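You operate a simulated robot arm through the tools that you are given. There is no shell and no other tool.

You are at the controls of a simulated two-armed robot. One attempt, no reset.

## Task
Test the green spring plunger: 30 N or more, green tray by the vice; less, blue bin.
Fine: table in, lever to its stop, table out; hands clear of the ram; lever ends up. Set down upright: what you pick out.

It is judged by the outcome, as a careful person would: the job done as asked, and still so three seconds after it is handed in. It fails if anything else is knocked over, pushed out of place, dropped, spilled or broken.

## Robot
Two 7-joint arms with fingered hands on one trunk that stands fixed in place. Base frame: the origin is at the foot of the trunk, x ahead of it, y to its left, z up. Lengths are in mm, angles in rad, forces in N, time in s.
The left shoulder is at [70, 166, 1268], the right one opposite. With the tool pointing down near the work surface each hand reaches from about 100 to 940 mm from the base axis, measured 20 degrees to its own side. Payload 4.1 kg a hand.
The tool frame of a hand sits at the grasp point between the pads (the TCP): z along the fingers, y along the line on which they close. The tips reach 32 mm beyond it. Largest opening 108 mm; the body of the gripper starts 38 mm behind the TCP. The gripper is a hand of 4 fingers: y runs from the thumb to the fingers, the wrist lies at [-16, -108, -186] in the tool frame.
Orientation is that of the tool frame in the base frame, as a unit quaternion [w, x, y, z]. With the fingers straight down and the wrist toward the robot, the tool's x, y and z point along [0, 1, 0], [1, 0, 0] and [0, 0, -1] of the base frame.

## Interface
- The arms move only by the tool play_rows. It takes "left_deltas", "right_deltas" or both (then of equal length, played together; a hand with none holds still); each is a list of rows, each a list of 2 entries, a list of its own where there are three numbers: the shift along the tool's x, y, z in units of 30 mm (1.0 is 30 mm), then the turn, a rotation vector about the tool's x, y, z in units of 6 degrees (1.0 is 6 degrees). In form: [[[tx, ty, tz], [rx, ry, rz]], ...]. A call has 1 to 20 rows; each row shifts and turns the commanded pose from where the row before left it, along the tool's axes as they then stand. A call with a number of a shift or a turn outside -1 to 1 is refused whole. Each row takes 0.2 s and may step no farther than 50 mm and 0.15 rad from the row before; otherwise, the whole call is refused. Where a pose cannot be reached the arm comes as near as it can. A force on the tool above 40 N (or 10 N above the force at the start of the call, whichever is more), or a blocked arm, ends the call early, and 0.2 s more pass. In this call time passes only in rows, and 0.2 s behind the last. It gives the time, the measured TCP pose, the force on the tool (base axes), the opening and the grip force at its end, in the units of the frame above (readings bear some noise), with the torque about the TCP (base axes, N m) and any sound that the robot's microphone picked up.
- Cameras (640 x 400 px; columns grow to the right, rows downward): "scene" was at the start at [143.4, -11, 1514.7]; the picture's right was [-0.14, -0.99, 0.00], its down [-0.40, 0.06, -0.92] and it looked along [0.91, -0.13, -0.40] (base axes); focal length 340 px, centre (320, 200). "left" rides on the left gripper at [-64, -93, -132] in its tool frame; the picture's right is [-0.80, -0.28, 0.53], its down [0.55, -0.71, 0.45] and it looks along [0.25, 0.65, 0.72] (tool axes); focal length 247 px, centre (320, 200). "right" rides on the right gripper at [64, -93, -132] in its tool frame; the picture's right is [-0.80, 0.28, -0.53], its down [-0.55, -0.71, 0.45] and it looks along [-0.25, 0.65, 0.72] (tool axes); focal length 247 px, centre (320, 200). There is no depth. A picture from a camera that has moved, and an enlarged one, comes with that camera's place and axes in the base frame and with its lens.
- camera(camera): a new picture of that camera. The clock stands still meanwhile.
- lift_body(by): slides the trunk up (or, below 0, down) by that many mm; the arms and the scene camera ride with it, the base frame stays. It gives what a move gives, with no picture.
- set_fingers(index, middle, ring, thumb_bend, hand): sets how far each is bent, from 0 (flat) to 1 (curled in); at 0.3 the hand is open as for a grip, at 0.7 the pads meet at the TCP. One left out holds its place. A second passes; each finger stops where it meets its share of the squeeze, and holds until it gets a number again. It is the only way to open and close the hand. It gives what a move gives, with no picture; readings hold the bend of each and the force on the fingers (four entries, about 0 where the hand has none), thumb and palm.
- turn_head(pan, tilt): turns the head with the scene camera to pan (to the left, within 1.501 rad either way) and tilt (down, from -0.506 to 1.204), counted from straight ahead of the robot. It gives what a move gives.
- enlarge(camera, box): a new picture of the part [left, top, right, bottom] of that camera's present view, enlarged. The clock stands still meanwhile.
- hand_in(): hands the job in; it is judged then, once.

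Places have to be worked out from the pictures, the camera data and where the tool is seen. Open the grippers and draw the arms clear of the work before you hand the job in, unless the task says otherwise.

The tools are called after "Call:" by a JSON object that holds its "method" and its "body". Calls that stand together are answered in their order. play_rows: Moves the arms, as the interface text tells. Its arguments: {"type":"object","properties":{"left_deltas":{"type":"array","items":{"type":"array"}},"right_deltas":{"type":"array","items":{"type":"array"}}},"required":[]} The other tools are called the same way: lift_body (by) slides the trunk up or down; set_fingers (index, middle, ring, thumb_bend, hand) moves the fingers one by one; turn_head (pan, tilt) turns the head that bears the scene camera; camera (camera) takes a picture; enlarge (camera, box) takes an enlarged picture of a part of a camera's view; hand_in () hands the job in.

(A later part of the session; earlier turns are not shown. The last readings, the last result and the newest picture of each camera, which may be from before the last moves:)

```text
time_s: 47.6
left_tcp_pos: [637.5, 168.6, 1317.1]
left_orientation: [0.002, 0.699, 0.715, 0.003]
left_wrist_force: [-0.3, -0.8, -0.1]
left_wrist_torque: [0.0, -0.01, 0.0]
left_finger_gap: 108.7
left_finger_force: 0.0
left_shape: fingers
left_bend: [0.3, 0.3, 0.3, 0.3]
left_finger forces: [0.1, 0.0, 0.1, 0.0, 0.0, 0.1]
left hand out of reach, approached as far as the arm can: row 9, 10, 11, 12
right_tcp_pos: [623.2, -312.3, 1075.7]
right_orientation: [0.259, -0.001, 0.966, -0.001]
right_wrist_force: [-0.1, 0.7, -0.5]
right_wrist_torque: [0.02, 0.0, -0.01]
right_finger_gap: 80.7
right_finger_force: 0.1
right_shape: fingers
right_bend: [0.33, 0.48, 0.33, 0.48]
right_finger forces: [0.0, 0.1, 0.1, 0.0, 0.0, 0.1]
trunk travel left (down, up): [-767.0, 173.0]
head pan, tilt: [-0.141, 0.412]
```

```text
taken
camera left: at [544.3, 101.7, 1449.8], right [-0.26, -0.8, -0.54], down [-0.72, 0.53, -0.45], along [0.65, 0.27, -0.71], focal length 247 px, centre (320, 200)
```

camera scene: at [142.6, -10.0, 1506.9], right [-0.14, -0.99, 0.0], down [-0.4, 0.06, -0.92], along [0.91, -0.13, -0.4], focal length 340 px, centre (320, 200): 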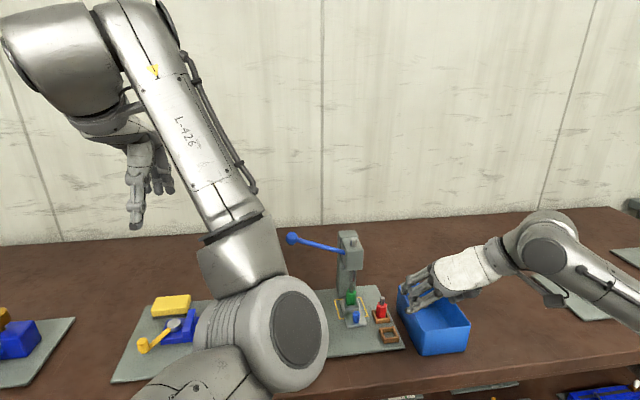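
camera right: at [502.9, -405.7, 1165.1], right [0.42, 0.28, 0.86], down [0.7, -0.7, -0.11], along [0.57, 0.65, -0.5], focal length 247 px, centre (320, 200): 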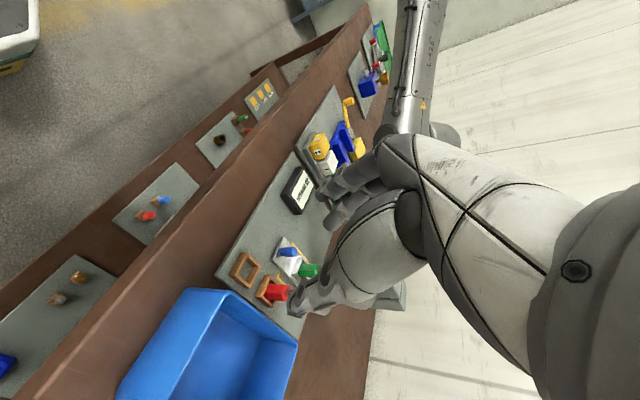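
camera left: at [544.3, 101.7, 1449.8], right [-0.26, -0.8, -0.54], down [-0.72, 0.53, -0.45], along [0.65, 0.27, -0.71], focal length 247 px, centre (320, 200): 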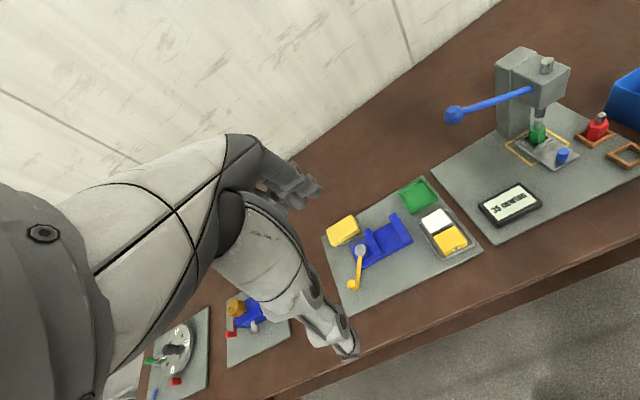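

The left elbow flipped inward while the arm was stretched. I'll need the left hand with its wrist on the left side for the tray anyway, so I yaw it −90° here (15 rows), which should bring the elbow out again.

Call:
{"method": "play_rows", "body": {"left_deltas": [[[0, 0, 0], [0, 0, 1]], [[0, 0, 0], [0, 0, 1]], [[0, 0, 0], [0, 0, 1]], [[0, 0, 0], [0, 0, 1]], [[0, 0, 0], [0, 0, 1]]]}}

Call:
{"method": "camera", "body": {"camera": "scene"}}

```text
time_s: 48.7
left_tcp_pos: [638.5, 195.6, 1247.1]
left_orientation: [-0.032, 0.829, 0.555, -0.053]
left_wrist_force: [0.0, 0.0, -0.7]
left_wrist_torque: [0.0, 0.04, -0.03]
left_finger_gap: 108.5
left_finger_force: 0.0
left_shape: fingers
left_bend: [0.3, 0.3, 0.3, 0.3]
left_finger forces: [0.1, 0.1, 0.1, 0.1, 0.0, 0.0]
right_tcp_pos: [622.9, -312.7, 1075.5]
right_orientation: [0.258, -0.001, 0.966, 0.0]
right_wrist_force: [-0.1, -0.1, 0.1]
right_wrist_torque: [0.0, -0.01, -0.03]
right_finger_gap: 80.4
right_finger_force: 0.0
right_shape: fingers
right_bend: [0.33, 0.48, 0.33, 0.48]
right_finger forces: [0.0, 0.0, 0.0, 0.0, 0.0, 0.1]
trunk travel left (down, up): [-767.0, 173.0]
head pan, tilt: [-0.141, 0.412]
stopped in row 5 (left hand): the arm was blocked; the commanded pose is now the measured one
```

```text
taken
camera scene: at [143.0, -10.6, 1507.0], right [-0.14, -0.99, 0.0], down [-0.4, 0.06, -0.92], along [0.91, -0.13, -0.4], focal length 340 px, centre (320, 200)
```

scene: 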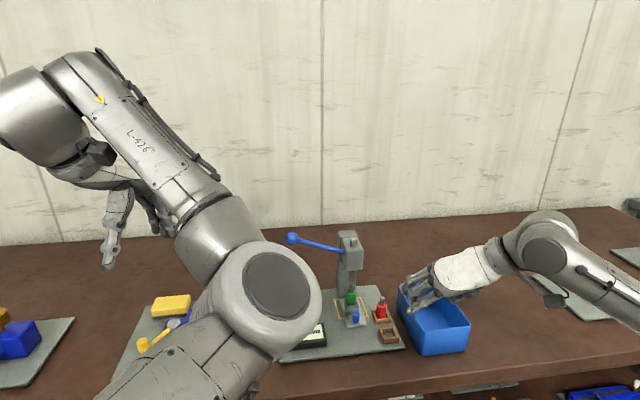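

The yaw got blocked in this elbow-in posture. I'll let the right hand do the rest instead; first I move the left hand further left to carry its elbow out of the right arm's way and out of view.

Call:
{"method": "play_rows", "body": {"left_deltas": [[[0.6, -0.27, -0.17], [0, 0, -0.5]], [[0.65, -0.2, -0.17], [0, 0, -0.5]], [[0.7, -0.15, -0.17], [0, 0, -0.5]], [[0.7, -0.1, -0.17], [0, 0, -0.5]], [[0.7, -0.05, -0.17], [0, 0, -0.5]], [[0.7, 0, -0.17], [0, 0, -0.5]]]}}

Call:
{"method": "camera", "body": {"camera": "scene"}}

```text
time_s: 50.1
left_tcp_pos: [651.5, 319.7, 1275.9]
left_orientation: [-0.041, 0.734, 0.677, -0.046]
left_wrist_force: [1.0, 0.5, -0.5]
left_wrist_torque: [-0.04, 0.0, 0.01]
left_finger_gap: 108.4
left_finger_force: 0.1
left_shape: fingers
left_bend: [0.3, 0.3, 0.3, 0.3]
left_finger forces: [0.1, 0.0, 0.0, 0.0, 0.0, 0.0]
right_tcp_pos: [623.4, -313.3, 1076.7]
right_orientation: [0.259, -0.002, 0.966, -0.001]
right_wrist_force: [0.1, 0.1, -0.5]
right_wrist_torque: [0.02, -0.01, 0.03]
right_finger_gap: 80.5
right_finger_force: 0.1
right_shape: fingers
right_bend: [0.33, 0.48, 0.33, 0.48]
right_finger forces: [0.0, 0.0, 0.0, 0.1, 0.1, 0.0]
trunk travel left (down, up): [-767.0, 173.0]
head pan, tilt: [-0.141, 0.412]
```

```text
taken
camera scene: at [143.7, -10.0, 1506.9], right [-0.14, -0.99, 0.0], down [-0.4, 0.06, -0.92], along [0.91, -0.13, -0.4], focal length 340 px, centre (320, 200)
```

scene: 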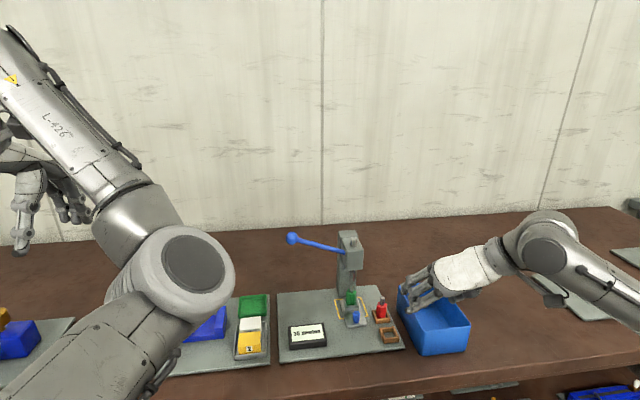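

The elbow has moved left with the hand and the whole work area is in view. I shift it a bit more left to be safe, then take fresh looks at the table for pulling it out.

Call:
{"method": "play_rows", "body": {"left_deltas": [[[0.8, 0, -0.1], [0, 0, 0]], [[0.8, 0, -0.1], [0, 0, 0]], [[0.8, 0, -0.1], [0, 0, 0]], [[0.8, 0, -0.1], [0, 0, 0]]]}}

Call:
{"method": "camera", "body": {"camera": "scene"}}

Call:
{"method": "enlarge", "body": {"camera": "scene", "box": [320, 270, 420, 350]}}

Call:
{"method": "enlarge", "body": {"camera": "scene", "box": [220, 280, 290, 365]}}

```text
time_s: 51.1
left_tcp_pos: [661.8, 415.6, 1286.9]
left_orientation: [-0.04, 0.734, 0.676, -0.047]
left_wrist_force: [-0.8, 0.8, -0.1]
left_wrist_torque: [0.0, -0.02, 0.02]
left_finger_gap: 108.4
left_finger_force: 0.0
left_shape: fingers
left_bend: [0.3, 0.3, 0.3, 0.3]
left_finger forces: [0.1, 0.1, 0.0, 0.0, 0.1, 0.0]
right_tcp_pos: [622.9, -312.2, 1075.1]
right_orientation: [0.259, -0.001, 0.966, 0.0]
right_wrist_force: [0.1, -0.7, 0.1]
right_wrist_torque: [-0.01, -0.01, -0.04]
right_finger_gap: 80.7
right_finger_force: 0.1
right_shape: fingers
right_bend: [0.33, 0.48, 0.33, 0.48]
right_finger forces: [0.1, 0.0, 0.1, 0.0, 0.1, 0.0]
trunk travel left (down, up): [-767.0, 173.0]
head pan, tilt: [-0.141, 0.412]
```

```text
taken
camera scene: at [143.5, -9.0, 1506.9], right [-0.14, -0.99, 0.0], down [-0.4, 0.06, -0.92], along [0.91, -0.13, -0.4], focal length 340 px, centre (320, 200)
```

scene: 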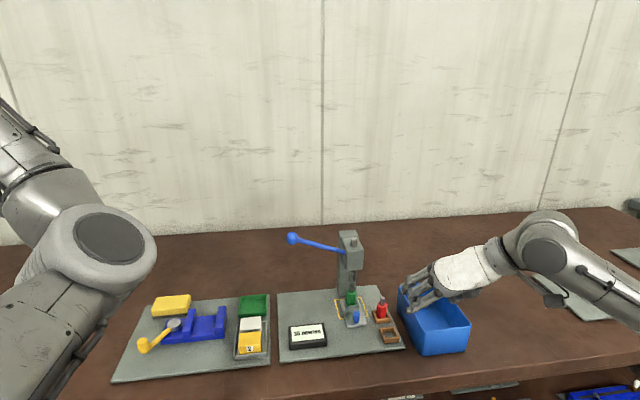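

```text
5.00 times, centred on (370, 310) of scene
camera zoom: at [143.5, -9.0, 1506.9], right [-0.14, -0.99, 0.0], down [-0.4, 0.06, -0.92], along [0.91, -0.13, -0.4], focal length 1701 px, centre (70, -350)
```

zoom: 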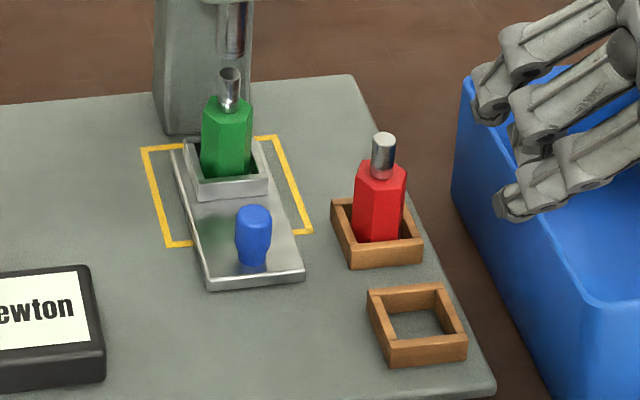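

```text
4.71 times, centred on (255, 322) of scene
camera zoom: at [143.5, -9.0, 1506.9], right [-0.14, -0.99, 0.0], down [-0.4, 0.06, -0.92], along [0.91, -0.13, -0.4], focal length 1601 px, centre (626, -376)
```

zoom: 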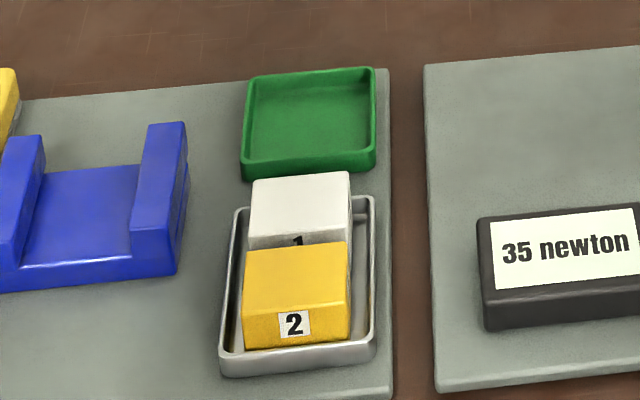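

Table is in, display 35 newton, plunger standing free. I bring the right hand back along its earlier path to hover above the knob (now at about (803, -197)).

Call:
{"method": "play_rows", "body": {"right_deltas": [[[-0.348, 0.78, 0.836], [0, 0, 0]], [[-0.348, 0.78, 0.836], [0, 0, 0]], [[-0.348, 0.78, 0.836], [0, 0, 0]], [[-0.348, 0.78, 0.836], [0, 0, 0]], [[-0.348, 0.78, 0.836], [0, 0, 0]]]}}

Call:
{"method": "enlarge", "body": {"camera": "scene", "box": [320, 250, 420, 350]}}

Call:
{"method": "camera", "body": {"camera": "right"}}

```text
time_s: 52.3
left_tcp_pos: [663.3, 415.8, 1286.4]
left_orientation: [-0.042, 0.734, 0.677, -0.046]
left_wrist_force: [-0.2, 1.0, 0.3]
left_wrist_torque: [-0.02, 0.0, -0.02]
left_finger_gap: 108.6
left_finger_force: 0.1
left_shape: fingers
left_bend: [0.3, 0.3, 0.3, 0.3]
left_finger forces: [0.0, 0.0, 0.1, 0.1, 0.0, 0.2]
right_tcp_pos: [732.6, -196.7, 995.0]
right_orientation: [0.258, -0.001, 0.966, -0.001]
right_wrist_force: [-0.2, -0.1, -0.4]
right_wrist_torque: [0.0, -0.01, -0.02]
right_finger_gap: 80.7
right_finger_force: 0.0
right_shape: fingers
right_bend: [0.33, 0.48, 0.33, 0.48]
right_finger forces: [0.0, 0.1, 0.0, 0.0, 0.1, 0.0]
trunk travel left (down, up): [-767.0, 173.0]
head pan, tilt: [-0.141, 0.412]
```

```text
4.00 times, centred on (370, 300) of scene
camera zoom: at [144.8, -9.6, 1506.8], right [-0.14, -0.99, 0.0], down [-0.4, 0.06, -0.92], along [0.91, -0.13, -0.4], focal length 1361 px, centre (120, -200)
```

zoom: 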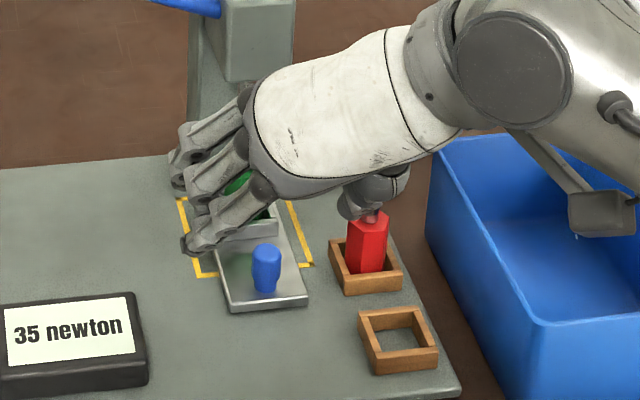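

```text
taken
camera right: at [611.5, -289.4, 1075.6], right [0.43, 0.28, 0.86], down [0.7, -0.71, -0.11], along [0.57, 0.65, -0.5], focal length 247 px, centre (320, 200)
```

right: 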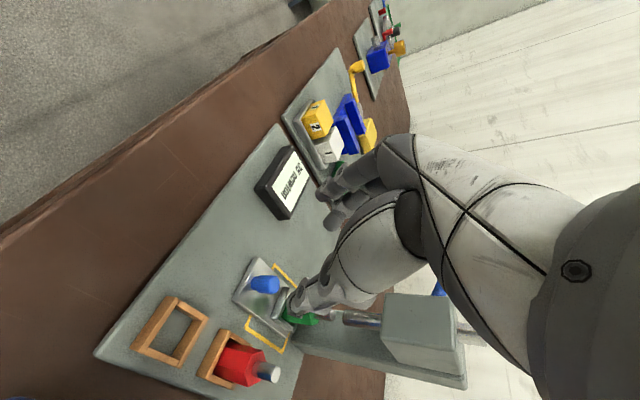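

Clear approach. I advance 106 mm along the finger axis to TCP (785, -195, 903), straddling the knob.

Call:
{"method": "play_rows", "body": {"right_deltas": [[[0, 0.016, 0.9], [0, 0, 0]], [[0, 0.016, 0.9], [0, 0, 0]], [[0.01, 0.016, 0.9], [0, 0, 0]], [[0.01, 0.016, 0.83], [0, 0, 0]]]}}

Call:
{"method": "enlarge", "body": {"camera": "right", "box": [200, 150, 400, 350]}}

Call:
{"method": "enlarge", "body": {"camera": "scene", "box": [320, 250, 420, 350]}}

```text
time_s: 53.3
left_tcp_pos: [662.5, 414.0, 1287.6]
left_orientation: [-0.042, 0.733, 0.677, -0.047]
left_wrist_force: [0.5, 0.1, 0.0]
left_wrist_torque: [-0.02, 0.01, 0.02]
left_finger_gap: 108.3
left_finger_force: 0.1
left_shape: fingers
left_bend: [0.3, 0.3, 0.3, 0.3]
left_finger forces: [0.1, 0.0, 0.1, 0.0, 0.0, 0.0]
right_tcp_pos: [785.9, -194.2, 900.7]
right_orientation: [0.259, 0.0, 0.966, -0.001]
right_wrist_force: [-0.1, 0.5, -0.3]
right_wrist_torque: [0.02, -0.01, 0.04]
right_finger_gap: 80.8
right_finger_force: 0.1
right_shape: fingers
right_bend: [0.33, 0.48, 0.33, 0.48]
right_finger forces: [0.0, 0.1, 0.1, 0.1, 0.0, 0.1]
trunk travel left (down, up): [-767.0, 173.0]
head pan, tilt: [-0.141, 0.412]
```

```text
2.00 times, centred on (300, 250) of right
camera zoom: at [664.4, -287.1, 982.3], right [0.43, 0.28, 0.86], down [0.7, -0.7, -0.11], along [0.57, 0.65, -0.5], focal length 494 px, centre (360, 100)
```

zoom: 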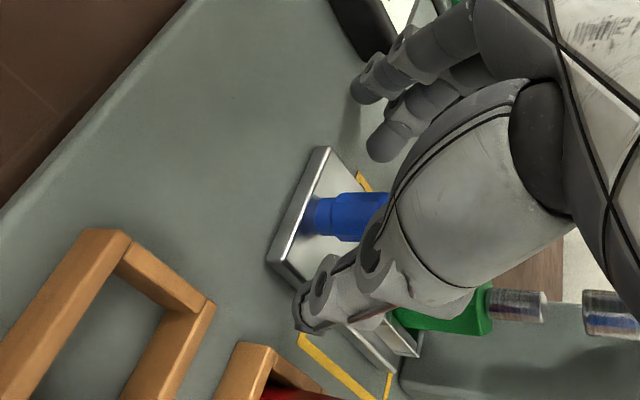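

```text
4.00 times, centred on (370, 300) of scene
camera zoom: at [144.8, -10.3, 1506.8], right [-0.14, -0.99, 0.0], down [-0.4, 0.06, -0.92], along [0.91, -0.13, -0.4], focal length 1361 px, centre (120, -200)
```

zoom: 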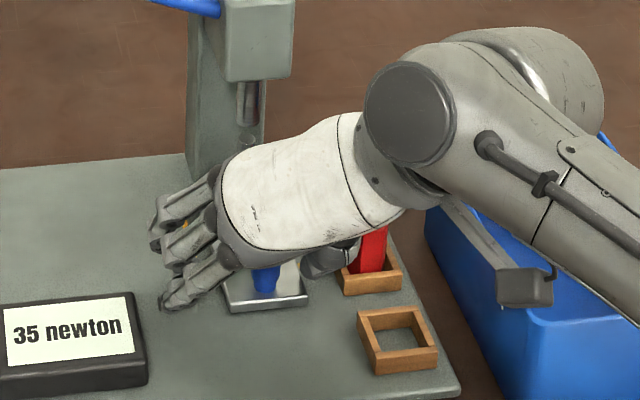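

The view matches the earlier good grip. I close middle finger and thumb on the knob.

Call:
{"method": "set_fingers", "body": {"hand": "right", "middle": 0.76, "thumb_bend": 0.7}}

Call:
{"method": "enlarge", "body": {"camera": "right", "box": [200, 150, 400, 350]}}

```text
time_s: 54.3
left_tcp_pos: [662.7, 413.2, 1287.5]
left_orientation: [-0.042, 0.733, 0.677, -0.046]
left_wrist_force: [0.9, -0.2, 1.0]
left_wrist_torque: [-0.01, 0.0, -0.02]
left_finger_gap: 108.5
left_finger_force: 0.1
left_shape: fingers
left_bend: [0.3, 0.3, 0.3, 0.3]
left_finger forces: [0.0, 0.0, 0.1, 0.0, 0.1, 0.0]
right_tcp_pos: [783.8, -196.4, 900.2]
right_orientation: [0.259, -0.001, 0.966, 0.001]
right_wrist_force: [2.3, -3.8, 0.2]
right_wrist_torque: [-0.38, 0.0, -0.15]
right_finger_gap: 67.5
right_finger_force: 9.5
right_shape: fingers
right_bend: [0.33, 0.72, 0.33, 0.61]
right_finger forces: [0.0, 7.1, 0.1, 0.0, 11.7, 0.0]
trunk travel left (down, up): [-767.0, 173.0]
head pan, tilt: [-0.141, 0.412]
```

```text
2.00 times, centred on (300, 250) of right
camera zoom: at [663.7, -288.1, 982.7], right [0.42, 0.28, 0.86], down [0.7, -0.71, -0.11], along [0.57, 0.65, -0.5], focal length 494 px, centre (360, 100)
```

zoom: 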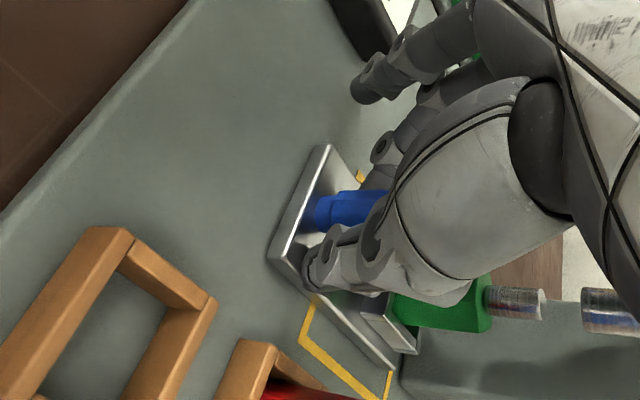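

The knob is gripped (7 / 12 N). I pull the table out in −x, 30 mm first.

Call:
{"method": "play_rows", "body": {"right_deltas": [[[0.087, 0, -0.05], [0, 0, 0]], [[0.13, 0, -0.075], [0, 0, 0]], [[0.173, 0, -0.1], [0, 0, 0]], [[0.173, 0, -0.1], [0, 0, 0]], [[0.173, 0, -0.1], [0, 0, 0]]]}}

Call:
{"method": "enlarge", "body": {"camera": "right", "box": [200, 150, 400, 350]}}

Call:
{"method": "enlarge", "body": {"camera": "scene", "box": [320, 250, 420, 350]}}

```text
time_s: 55.5
left_tcp_pos: [662.4, 413.6, 1288.2]
left_orientation: [-0.041, 0.734, 0.677, -0.045]
left_wrist_force: [-0.2, -0.1, -0.4]
left_wrist_torque: [0.01, -0.01, 0.02]
left_finger_gap: 108.8
left_finger_force: 0.0
left_shape: fingers
left_bend: [0.3, 0.3, 0.3, 0.3]
left_finger forces: [0.1, 0.1, 0.0, 0.0, 0.1, 0.1]
right_tcp_pos: [758.1, -194.5, 901.4]
right_orientation: [0.259, 0.0, 0.966, 0.0]
right_wrist_force: [1.1, -4.7, 2.4]
right_wrist_torque: [-0.44, -0.01, -0.27]
right_finger_gap: 68.8
right_finger_force: 9.9
right_shape: fingers
right_bend: [0.33, 0.72, 0.33, 0.61]
right_finger forces: [0.0, 7.2, 0.0, 0.0, 13.2, 0.0]
trunk travel left (down, up): [-767.0, 173.0]
head pan, tilt: [-0.141, 0.412]
```

```text
2.00 times, centred on (300, 250) of right
camera zoom: at [637.3, -286.9, 982.3], right [0.42, 0.28, 0.86], down [0.7, -0.7, -0.11], along [0.57, 0.65, -0.5], focal length 494 px, centre (360, 100)
```

zoom: 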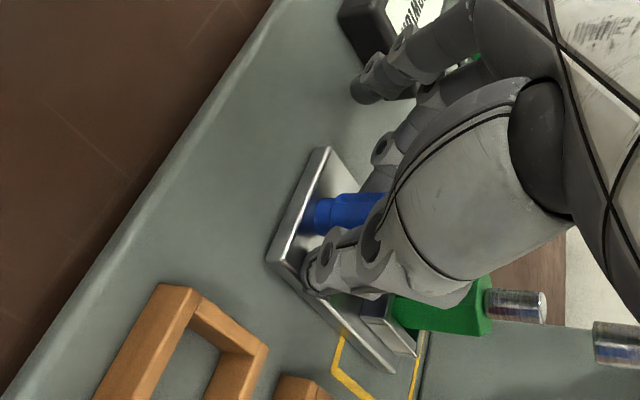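

```text
4.00 times, centred on (370, 300) of scene
camera zoom: at [143.3, -11.8, 1506.9], right [-0.14, -0.99, 0.0], down [-0.4, 0.06, -0.92], along [0.91, -0.13, -0.4], focal length 1361 px, centre (120, -200)
```

zoom: 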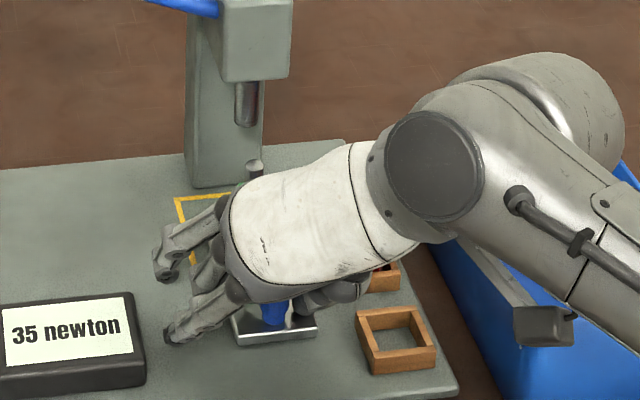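

The table follows. I continue pulling out 42 mm.

Call:
{"method": "play_rows", "body": {"right_deltas": [[[0.173, 0, -0.1], [0, 0, 0]], [[0.173, 0, -0.1], [0, 0, 0]], [[0.173, 0, -0.1], [0, 0, 0]], [[0.173, 0, -0.1], [0, 0, 0]], [[0.173, 0, -0.1], [0, 0, 0]], [[0.173, 0, -0.1], [0, 0, 0]], [[0.173, 0, -0.1], [0, 0, 0]]]}}

Call:
{"method": "enlarge", "body": {"camera": "right", "box": [200, 150, 400, 350]}}

Call:
{"method": "enlarge", "body": {"camera": "scene", "box": [320, 260, 420, 360]}}

```text
time_s: 57.1
left_tcp_pos: [660.8, 412.1, 1287.5]
left_orientation: [-0.042, 0.734, 0.677, -0.045]
left_wrist_force: [0.3, 0.8, -0.4]
left_wrist_torque: [-0.04, 0.0, -0.04]
left_finger_gap: 108.3
left_finger_force: 0.0
left_shape: fingers
left_bend: [0.3, 0.3, 0.3, 0.3]
left_finger forces: [0.0, 0.0, 0.0, 0.1, 0.0, 0.0]
right_tcp_pos: [715.0, -194.9, 900.4]
right_orientation: [0.259, -0.001, 0.966, 0.0]
right_wrist_force: [-0.5, -2.8, 1.6]
right_wrist_torque: [-0.4, 0.01, -0.25]
right_finger_gap: 68.5
right_finger_force: 10.9
right_shape: fingers
right_bend: [0.33, 0.73, 0.33, 0.61]
right_finger forces: [0.0, 7.8, 0.1, 0.1, 14.2, 0.1]
trunk travel left (down, up): [-767.0, 173.0]
head pan, tilt: [-0.141, 0.412]
```

```text
2.00 times, centred on (300, 250) of right
camera zoom: at [594.5, -286.9, 982.0], right [0.42, 0.28, 0.86], down [0.7, -0.71, -0.11], along [0.57, 0.65, -0.5], focal length 494 px, centre (360, 100)
```

zoom: 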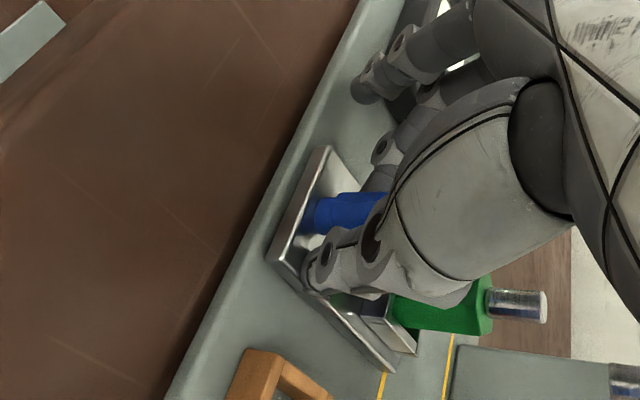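

```text
4.00 times, centred on (370, 310) of scene
camera zoom: at [142.6, -11.5, 1507.0], right [-0.14, -0.99, 0.0], down [-0.4, 0.06, -0.92], along [0.91, -0.13, -0.4], focal length 1361 px, centre (120, -240)
```

zoom: 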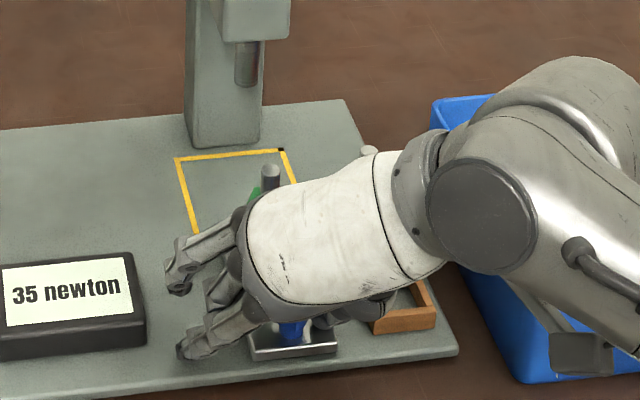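

About 7 mm remain to the outer stop. I finish with 2 mm steps and watch for the stop.

Call:
{"method": "play_rows", "body": {"right_deltas": [[[0.058, 0, -0.033], [0, 0, 0]], [[0.058, 0, -0.033], [0, 0, 0]], [[0.058, 0, -0.033], [0, 0, 0]]]}}

Call:
{"method": "enlarge", "body": {"camera": "right", "box": [200, 150, 400, 350]}}

```text
time_s: 57.9
left_tcp_pos: [662.0, 412.7, 1287.3]
left_orientation: [-0.041, 0.734, 0.677, -0.045]
left_wrist_force: [0.0, 0.2, -0.1]
left_wrist_torque: [-0.01, 0.03, -0.04]
left_finger_gap: 108.6
left_finger_force: 0.0
left_shape: fingers
left_bend: [0.3, 0.3, 0.3, 0.3]
left_finger forces: [0.0, 0.0, 0.1, 0.1, 0.0, 0.0]
right_tcp_pos: [709.8, -194.2, 900.7]
right_orientation: [0.259, 0.001, 0.966, 0.0]
right_wrist_force: [3.7, -2.2, 0.2]
right_wrist_torque: [-0.32, -0.05, -0.12]
right_finger_gap: 68.6
right_finger_force: 10.4
right_shape: fingers
right_bend: [0.33, 0.73, 0.33, 0.61]
right_finger forces: [0.1, 8.1, 0.1, 0.0, 12.6, 0.1]
trunk travel left (down, up): [-767.0, 173.0]
head pan, tilt: [-0.141, 0.412]
```

```text
2.00 times, centred on (300, 250) of right
camera zoom: at [589.8, -286.9, 982.1], right [0.42, 0.28, 0.86], down [0.7, -0.71, -0.11], along [0.57, 0.65, -0.5], focal length 494 px, centre (360, 100)
```

zoom: 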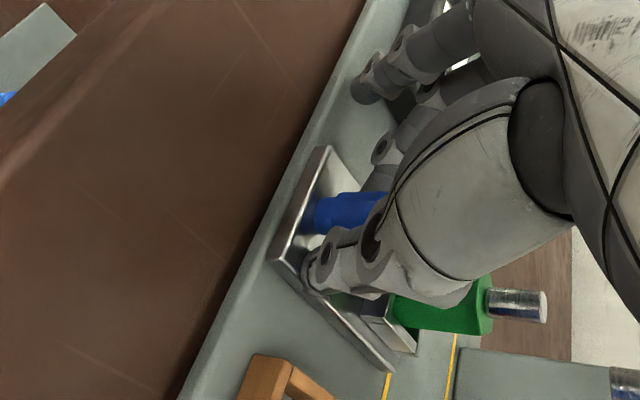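

A +3.7 N reaction begins. I pull 3 mm more to be sure it is fully out.

Call:
{"method": "play_rows", "body": {"right_deltas": [[[0.043, 0, -0.025], [0, 0, 0]], [[0.043, 0, -0.025], [0, 0, 0]]]}}

Call:
{"method": "enlarge", "body": {"camera": "right", "box": [200, 150, 400, 350]}}

Call:
{"method": "enlarge", "body": {"camera": "scene", "box": [320, 260, 420, 360]}}

```text
time_s: 58.5
left_tcp_pos: [663.6, 413.5, 1287.9]
left_orientation: [-0.042, 0.734, 0.677, -0.046]
left_wrist_force: [0.5, -0.4, -0.4]
left_wrist_torque: [-0.01, -0.01, -0.01]
left_finger_gap: 108.2
left_finger_force: 0.1
left_shape: fingers
left_bend: [0.3, 0.3, 0.3, 0.3]
left_finger forces: [0.0, 0.0, 0.0, 0.0, 0.1, 0.0]
right_tcp_pos: [709.6, -193.7, 901.3]
right_orientation: [0.259, -0.001, 0.966, 0.001]
right_wrist_force: [11.2, -3.3, 0.4]
right_wrist_torque: [-0.31, -0.27, 0.07]
right_finger_gap: 69.3
right_finger_force: 9.7
right_shape: fingers
right_bend: [0.33, 0.73, 0.33, 0.6]
right_finger forces: [0.0, 8.0, 0.0, 0.0, 11.8, 0.0]
trunk travel left (down, up): [-767.0, 173.0]
head pan, tilt: [-0.141, 0.412]
```

```text
2.00 times, centred on (300, 250) of right
camera zoom: at [588.4, -286.6, 982.2], right [0.42, 0.28, 0.86], down [0.7, -0.7, -0.11], along [0.57, 0.65, -0.5], focal length 494 px, centre (360, 100)
```

zoom: 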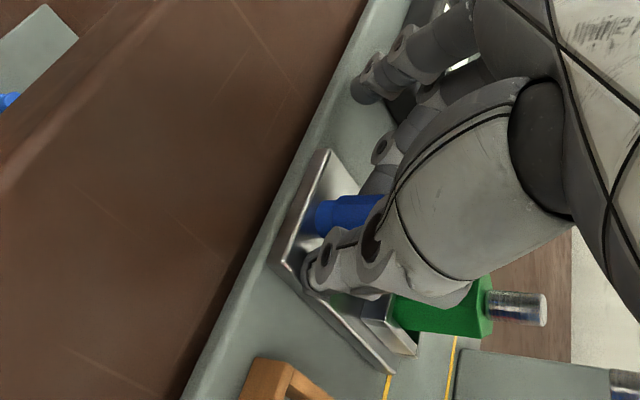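

```text
4.00 times, centred on (370, 310) of scene
camera zoom: at [145.6, -11.5, 1506.7], right [-0.14, -0.99, 0.0], down [-0.4, 0.06, -0.92], along [0.91, -0.13, -0.4], focal length 1361 px, centre (120, -240)
```

zoom: 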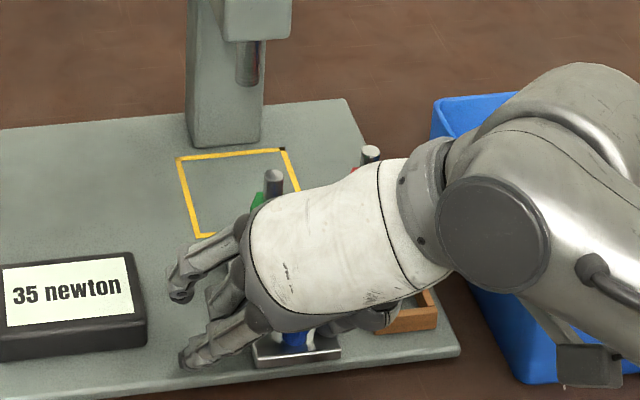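

The outer stop is confirmed (11 N, no further motion). I ease off 1.5 mm, open the fingers, and retreat up along the finger axis.

Call:
{"method": "play_rows", "body": {"right_deltas": [[[-0.06, 0, 0.035], [0, 0, 0]]]}}

Call:
{"method": "set_fingers", "body": {"hand": "right", "middle": 0.46, "thumb_bend": 0.46}}

Call:
{"method": "play_rows", "body": {"right_deltas": [[[0, 0, -0.3], [0, 0, 0]], [[0, 0, -0.6], [0, 0, 0]], [[0, 0, -0.9], [0, 0, 0]], [[0, 0, -0.9], [0, 0, 0]], [[0, 0, -0.9], [0, 0, 0]], [[0, 0, -0.9], [0, 0, 0]], [[0, 0, -0.9], [0, 0, 0]]]}}

Call:
{"method": "enlarge", "body": {"camera": "scene", "box": [300, 230, 460, 360]}}

```text
time_s: 58.9
left_tcp_pos: [662.6, 414.6, 1288.0]
left_orientation: [-0.041, 0.735, 0.676, -0.045]
left_wrist_force: [-0.1, -0.4, 0.4]
left_wrist_torque: [-0.02, 0.01, 0.05]
left_finger_gap: 108.4
left_finger_force: 0.0
left_shape: fingers
left_bend: [0.3, 0.3, 0.3, 0.3]
left_finger forces: [0.1, 0.0, 0.0, 0.0, 0.1, 0.0]
right_tcp_pos: [709.2, -194.5, 901.8]
right_orientation: [0.258, -0.001, 0.966, 0.0]
right_wrist_force: [4.3, -2.9, 4.1]
right_wrist_torque: [-0.4, -0.09, -0.16]
right_finger_gap: 69.0
right_finger_force: 9.8
right_shape: fingers
right_bend: [0.33, 0.73, 0.33, 0.6]
right_finger forces: [0.1, 8.0, 0.0, 0.0, 12.9, 0.0]
trunk travel left (down, up): [-767.0, 173.0]
head pan, tilt: [-0.141, 0.412]
```

```text
time_s: 59.9
left_tcp_pos: [661.4, 415.2, 1287.6]
left_orientation: [-0.041, 0.734, 0.677, -0.046]
left_wrist_force: [0.2, -0.1, 0.6]
left_wrist_torque: [0.0, -0.03, 0.03]
left_finger_gap: 108.1
left_finger_force: 0.0
left_shape: fingers
left_bend: [0.3, 0.3, 0.3, 0.3]
left_finger forces: [0.0, 0.1, 0.0, 0.0, 0.1, 0.1]
right_tcp_pos: [708.1, -194.3, 901.7]
right_orientation: [0.259, 0.0, 0.966, 0.0]
right_wrist_force: [0.6, 0.7, -0.1]
right_wrist_torque: [0.01, -0.02, -0.01]
right_finger_gap: 82.8
right_finger_force: 0.1
right_shape: fingers
right_bend: [0.33, 0.46, 0.33, 0.46]
right_finger forces: [0.1, 0.0, 0.1, 0.1, 0.0, 0.0]
trunk travel left (down, up): [-767.0, 173.0]
head pan, tilt: [-0.141, 0.412]
```

```text
time_s: 61.5
left_tcp_pos: [659.9, 414.3, 1288.4]
left_orientation: [-0.041, 0.734, 0.676, -0.046]
left_wrist_force: [0.1, 0.0, -0.1]
left_wrist_torque: [-0.02, -0.01, -0.01]
left_finger_gap: 108.4
left_finger_force: 0.0
left_shape: fingers
left_bend: [0.3, 0.3, 0.3, 0.3]
left_finger forces: [0.0, 0.0, 0.1, 0.0, 0.0, 0.0]
right_tcp_pos: [626.4, -193.1, 1041.0]
right_orientation: [0.258, -0.001, 0.966, 0.0]
right_wrist_force: [0.3, -0.7, -0.3]
right_wrist_torque: [0.02, -0.03, 0.01]
right_finger_gap: 83.1
right_finger_force: 0.1
right_shape: fingers
right_bend: [0.33, 0.46, 0.33, 0.46]
right_finger forces: [0.0, 0.0, 0.0, 0.0, 0.0, 0.0]
trunk travel left (down, up): [-767.0, 173.0]
head pan, tilt: [-0.141, 0.412]
```

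```text
3.08 times, centred on (380, 295) of scene
camera zoom: at [142.6, -10.9, 1506.9], right [-0.14, -0.99, 0.0], down [-0.4, 0.06, -0.92], along [0.91, -0.13, -0.4], focal length 1047 px, centre (135, -92)
```

zoom: 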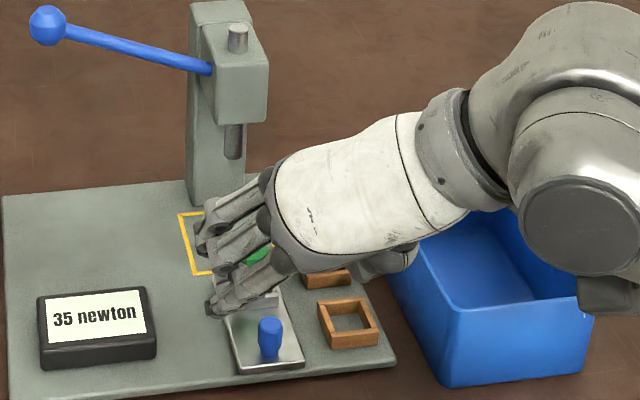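

Table is out and the knob is free. I raise the right hand ~120 mm, adding 15° more tilt (45° in total), before lowering the trunk for better reach toward the tray.

Call:
{"method": "play_rows", "body": {"right_deltas": [[[-0.4, 0, -0.693], [0, -0.5, 0]], [[-0.45, 0, -0.66], [0, -0.5, 0]], [[-0.5, 0, -0.63], [0, -0.5, 0]], [[-0.53, 0, -0.6], [0, -0.5, 0]], [[-0.55, 0, -0.57], [0, -0.5, 0]]]}}

Call:
{"method": "camera", "body": {"camera": "scene"}}

```text
time_s: 62.7
left_tcp_pos: [661.6, 413.7, 1288.7]
left_orientation: [-0.041, 0.733, 0.677, -0.046]
left_wrist_force: [-0.4, 0.5, 0.6]
left_wrist_torque: [-0.01, -0.01, 0.04]
left_finger_gap: 108.3
left_finger_force: 0.1
left_shape: fingers
left_bend: [0.3, 0.3, 0.3, 0.3]
left_finger forces: [0.0, 0.0, 0.0, 0.0, 0.1, 0.0]
right_tcp_pos: [631.5, -194.3, 1160.8]
right_orientation: [0.383, 0.0, 0.924, 0.0]
right_wrist_force: [0.1, 0.1, 0.9]
right_wrist_torque: [0.0, 0.02, 0.02]
right_finger_gap: 83.2
right_finger_force: 0.1
right_shape: fingers
right_bend: [0.33, 0.46, 0.33, 0.46]
right_finger forces: [0.0, 0.0, 0.0, 0.0, 0.1, 0.0]
trunk travel left (down, up): [-767.0, 173.0]
head pan, tilt: [-0.141, 0.412]
```

```text
taken
camera scene: at [142.9, -10.8, 1506.9], right [-0.14, -0.99, 0.0], down [-0.4, 0.06, -0.92], along [0.91, -0.13, -0.4], focal length 340 px, centre (320, 200)
```

scene: 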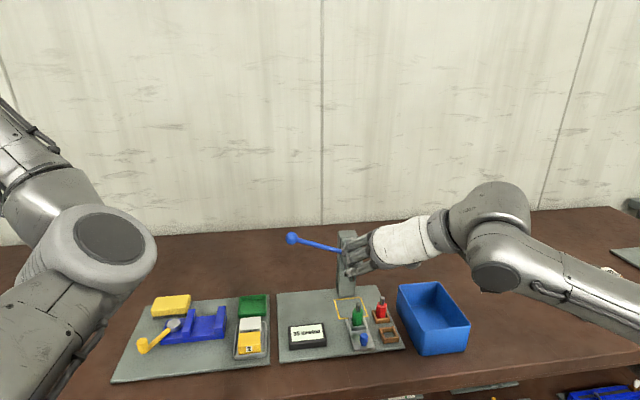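

Both arms are well above the table. I lower the trunk 120 mm.

Call:
{"method": "lift_body", "body": {"by": -120}}

Call:
{"method": "camera", "body": {"camera": "scene"}}

Call:
{"method": "enlarge", "body": {"camera": "scene", "box": [320, 270, 420, 370]}}

Call:
{"method": "camera", "body": {"camera": "right"}}

```text
time_s: 64.2
left_tcp_pos: [660.9, 413.5, 1167.1]
left_orientation: [-0.041, 0.733, 0.677, -0.046]
left_wrist_force: [0.4, -1.1, 0.0]
left_wrist_torque: [0.04, 0.0, -0.03]
left_finger_gap: 108.3
left_finger_force: 0.1
left_shape: fingers
left_bend: [0.3, 0.3, 0.3, 0.3]
left_finger forces: [0.1, 0.1, 0.0, 0.0, 0.0, 0.0]
right_tcp_pos: [631.4, -193.7, 1040.8]
right_orientation: [0.383, -0.001, 0.924, 0.0]
right_wrist_force: [0.0, -0.1, 0.5]
right_wrist_torque: [0.01, -0.02, -0.04]
right_finger_gap: 83.1
right_finger_force: 0.0
right_shape: fingers
right_bend: [0.33, 0.46, 0.33, 0.46]
right_finger forces: [0.0, 0.0, 0.0, 0.1, 0.1, 0.0]
trunk travel left (down, up): [-647.0, 293.0]
head pan, tilt: [-0.141, 0.412]
```

```text
taken
camera scene: at [143.1, -10.9, 1387.0], right [-0.14, -0.99, 0.0], down [-0.4, 0.06, -0.92], along [0.91, -0.13, -0.4], focal length 340 px, centre (320, 200)
```

scene: 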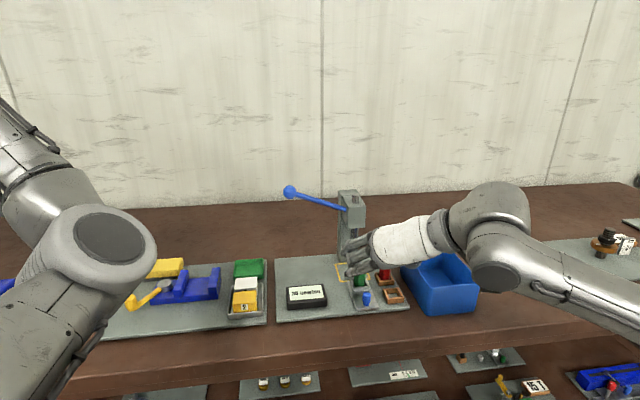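

```text
4.00 times, centred on (370, 320) of scene
camera zoom: at [143.1, -10.9, 1387.0], right [-0.14, -0.99, 0.0], down [-0.4, 0.06, -0.92], along [0.91, -0.13, -0.4], focal length 1361 px, centre (120, -280)
```

zoom: 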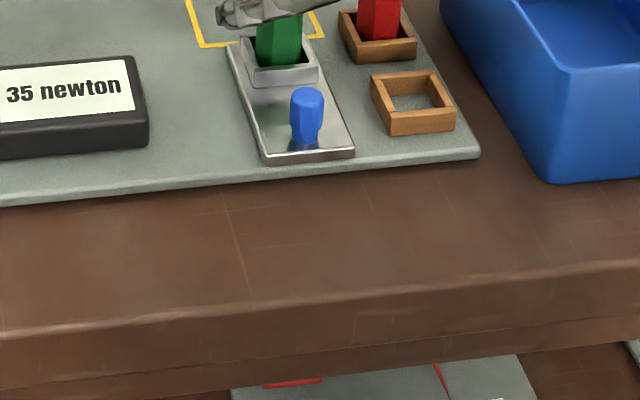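

```text
taken
camera right: at [494.1, -286.7, 1088.3], right [0.19, 0.28, 0.94], down [0.71, -0.7, 0.07], along [0.68, 0.65, -0.33], focal length 247 px, centre (320, 200)
```

right: 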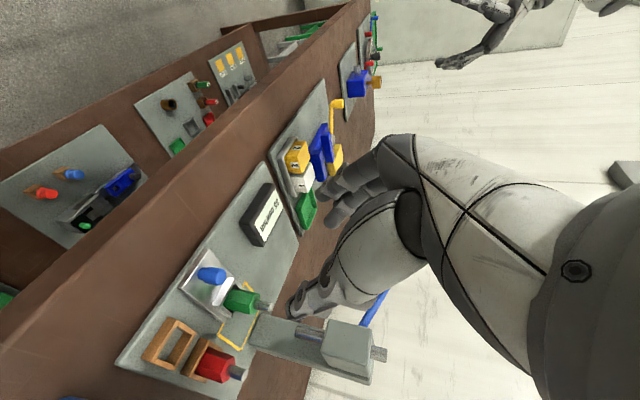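

I tilt the head down to centre the work area for the plunger pick.

Call:
{"method": "turn_head", "body": {"pan": -0.15, "tilt": 0.62}}

Call:
{"method": "camera", "body": {"camera": "scene"}}

Call:
{"method": "enlarge", "body": {"camera": "right", "box": [130, 220, 330, 400]}}

Call:
{"method": "enlarge", "body": {"camera": "scene", "box": [310, 190, 410, 290]}}

```text
time_s: 65.0
left_tcp_pos: [661.9, 413.2, 1167.5]
left_orientation: [-0.04, 0.734, 0.677, -0.046]
left_wrist_force: [0.5, 0.1, -0.3]
left_wrist_torque: [-0.04, 0.02, 0.02]
left_finger_gap: 108.4
left_finger_force: 0.0
left_shape: fingers
left_bend: [0.3, 0.3, 0.3, 0.3]
left_finger forces: [0.1, 0.0, 0.0, 0.1, 0.1, 0.1]
right_tcp_pos: [631.7, -194.5, 1041.2]
right_orientation: [0.383, -0.001, 0.924, 0.0]
right_wrist_force: [0.2, -1.3, 0.2]
right_wrist_torque: [0.0, 0.01, 0.01]
right_finger_gap: 83.1
right_finger_force: 0.1
right_shape: fingers
right_bend: [0.33, 0.46, 0.33, 0.46]
right_finger forces: [0.1, 0.1, 0.0, 0.0, 0.1, 0.1]
trunk travel left (down, up): [-647.0, 293.0]
head pan, tilt: [-0.15, 0.62]
```

```text
taken
camera scene: at [138.7, -11.0, 1368.1], right [-0.15, -0.99, 0.0], down [-0.57, 0.09, -0.81], along [0.81, -0.12, -0.58], focal length 340 px, centre (320, 200)
```

scene: 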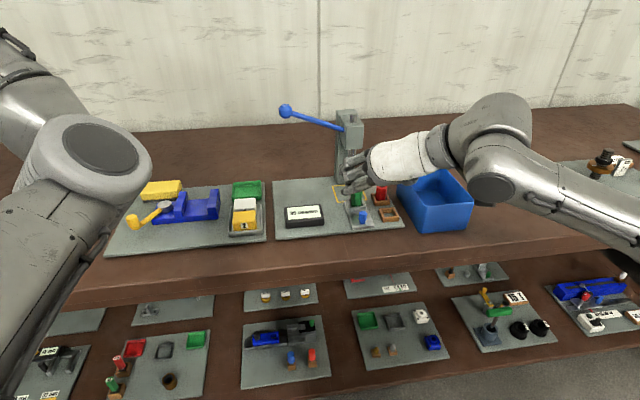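

```text
2.22 times, centred on (230, 310) of right
camera zoom: at [494.3, -286.7, 1088.1], right [0.19, 0.28, 0.94], down [0.71, -0.7, 0.07], along [0.68, 0.65, -0.33], focal length 549 px, centre (520, -44)
```

zoom: 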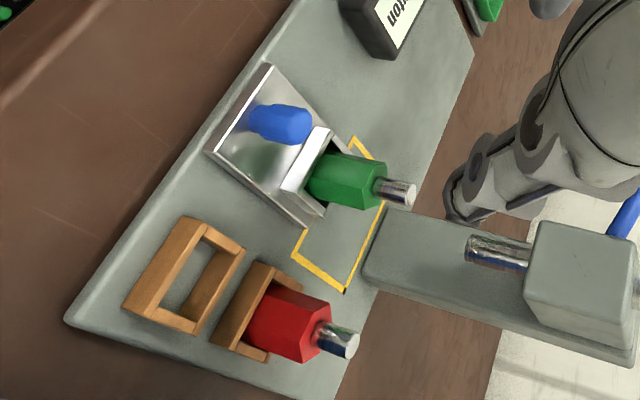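

```text
4.00 times, centred on (360, 240) of scene
camera zoom: at [138.7, -11.0, 1368.1], right [-0.15, -0.99, 0.0], down [-0.57, 0.09, -0.81], along [0.81, -0.12, -0.58], focal length 1361 px, centre (160, 40)
```

zoom: 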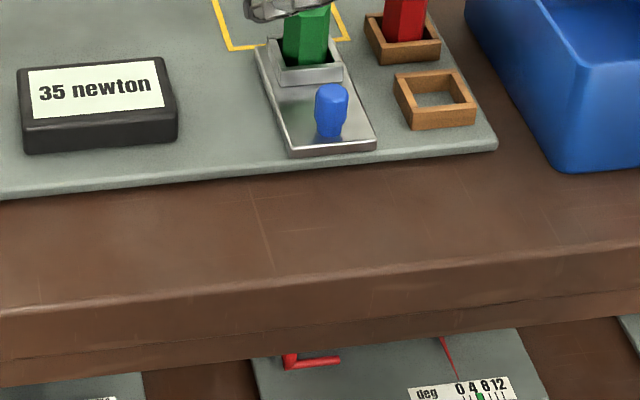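

Refined: plunger at about (786, -198.5), body z≈883–920 above the nest, tip ≈940; knob back at 726. I'll grip the body with index + thumb (middle, ring kept open), and first go to a pre-grasp 60 mm back along the finger axis.

Call:
{"method": "set_fingers", "body": {"hand": "right", "index": 0.47, "middle": 0.33, "ring": 0.3, "thumb_bend": 0.47}}

Call:
{"method": "play_rows", "body": {"right_deltas": [[[-0.114, -0.01, 0.857], [0, 0, 0]], [[-0.114, -0.01, 0.857], [0, 0, 0]], [[-0.114, -0.01, 0.857], [0, 0, 0]], [[-0.114, -0.01, 0.857], [0, 0, 0]], [[-0.114, -0.01, 0.857], [0, 0, 0]]]}}

Call:
{"method": "enlarge", "body": {"camera": "scene", "box": [310, 150, 410, 250]}}

Call:
{"method": "camera", "body": {"camera": "right"}}

```text
time_s: 66.0
left_tcp_pos: [659.9, 413.7, 1166.5]
left_orientation: [-0.04, 0.734, 0.676, -0.046]
left_wrist_force: [-0.8, -0.2, 0.0]
left_wrist_torque: [-0.02, -0.02, -0.03]
left_finger_gap: 108.3
left_finger_force: 0.0
left_shape: fingers
left_bend: [0.3, 0.3, 0.3, 0.3]
left_finger forces: [0.0, 0.0, 0.1, 0.0, 0.0, 0.1]
right_tcp_pos: [632.0, -195.0, 1040.7]
right_orientation: [0.383, -0.002, 0.924, 0.0]
right_wrist_force: [-0.4, -0.4, 0.4]
right_wrist_torque: [0.02, -0.01, 0.0]
right_finger_gap: 64.2
right_finger_force: 0.1
right_shape: fingers
right_bend: [0.47, 0.33, 0.3, 0.47]
right_finger forces: [0.1, 0.1, 0.0, 0.0, 0.1, 0.1]
trunk travel left (down, up): [-647.0, 293.0]
head pan, tilt: [-0.15, 0.62]
```

```text
time_s: 67.2
left_tcp_pos: [663.1, 414.1, 1165.4]
left_orientation: [-0.041, 0.735, 0.676, -0.046]
left_wrist_force: [0.3, 0.1, 0.4]
left_wrist_torque: [-0.07, 0.0, 0.0]
left_finger_gap: 108.3
left_finger_force: 0.0
left_shape: fingers
left_bend: [0.3, 0.3, 0.3, 0.3]
left_finger forces: [0.0, 0.0, 0.1, 0.1, 0.1, 0.0]
right_tcp_pos: [736.4, -195.5, 962.8]
right_orientation: [0.382, -0.001, 0.924, 0.0]
right_wrist_force: [0.4, -0.3, 0.9]
right_wrist_torque: [0.04, -0.02, 0.01]
right_finger_gap: 64.4
right_finger_force: 0.1
right_shape: fingers
right_bend: [0.47, 0.33, 0.3, 0.47]
right_finger forces: [0.1, 0.0, 0.1, 0.1, 0.0, 0.0]
trunk travel left (down, up): [-647.0, 293.0]
head pan, tilt: [-0.15, 0.62]
```

```text
4.00 times, centred on (360, 200) of scene
camera zoom: at [139.5, -10.9, 1368.0], right [-0.15, -0.99, 0.0], down [-0.57, 0.09, -0.81], along [0.8, -0.12, -0.58], focal length 1361 px, centre (160, 200)
```

zoom: 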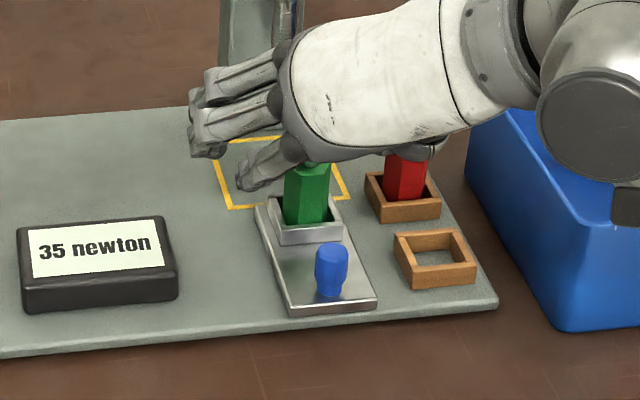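

```text
taken
camera right: at [598.3, -287.2, 1010.0], right [0.19, 0.28, 0.94], down [0.71, -0.7, 0.07], along [0.68, 0.65, -0.33], focal length 247 px, centre (320, 200)
```

right: 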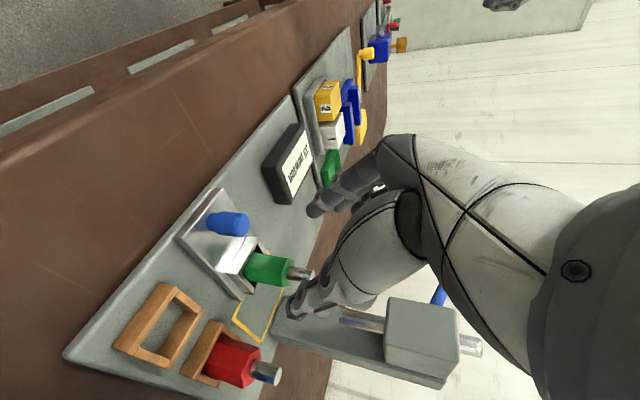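

Geometry agrees: 60 mm further along the tool axis puts the pads at the plunger's upper body. I advance in four 15 mm steps.

Call:
{"method": "play_rows", "body": {"right_deltas": [[[0, -0.01, 0.5], [0, 0, 0]], [[0, -0.01, 0.5], [0, 0, 0]], [[0, -0.01, 0.5], [0, 0, 0]], [[0, -0.01, 0.45], [0, 0, 0]]]}}

Call:
{"method": "enlarge", "body": {"camera": "right", "box": [200, 150, 400, 350]}}

Call:
{"method": "enlarge", "body": {"camera": "scene", "box": [330, 160, 400, 230]}}

```text
time_s: 68.2
left_tcp_pos: [662.3, 413.9, 1166.2]
left_orientation: [-0.04, 0.734, 0.676, -0.045]
left_wrist_force: [0.8, -1.4, -0.4]
left_wrist_torque: [-0.01, 0.02, 0.01]
left_finger_gap: 108.2
left_finger_force: 0.1
left_shape: fingers
left_bend: [0.3, 0.3, 0.3, 0.3]
left_finger forces: [0.1, 0.0, 0.0, 0.0, 0.0, 0.0]
right_tcp_pos: [777.6, -196.1, 920.8]
right_orientation: [0.382, -0.001, 0.924, 0.001]
right_wrist_force: [0.1, -1.0, -0.9]
right_wrist_torque: [0.01, 0.0, 0.0]
right_finger_gap: 64.0
right_finger_force: 0.0
right_shape: fingers
right_bend: [0.47, 0.33, 0.3, 0.47]
right_finger forces: [0.1, 0.0, 0.1, 0.0, 0.0, 0.1]
trunk travel left (down, up): [-647.0, 293.0]
head pan, tilt: [-0.15, 0.62]
```

```text
2.00 times, centred on (300, 250) of right
camera zoom: at [639.8, -288.7, 967.9], right [0.19, 0.28, 0.94], down [0.71, -0.7, 0.07], along [0.68, 0.65, -0.33], focal length 494 px, centre (360, 100)
```

zoom: 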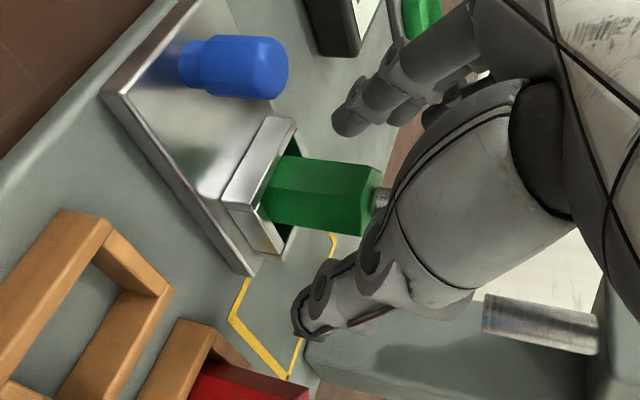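

```text
5.71 times, centred on (365, 195) of scene
camera zoom: at [139.3, -11.0, 1368.0], right [-0.15, -0.99, 0.0], down [-0.57, 0.09, -0.81], along [0.8, -0.12, -0.58], focal length 1944 px, centre (63, 229)
```

zoom: 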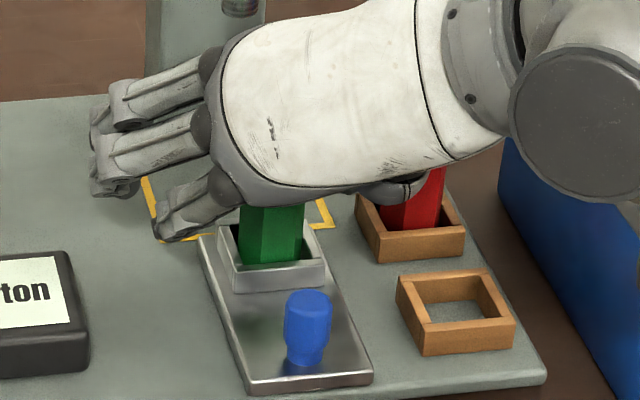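

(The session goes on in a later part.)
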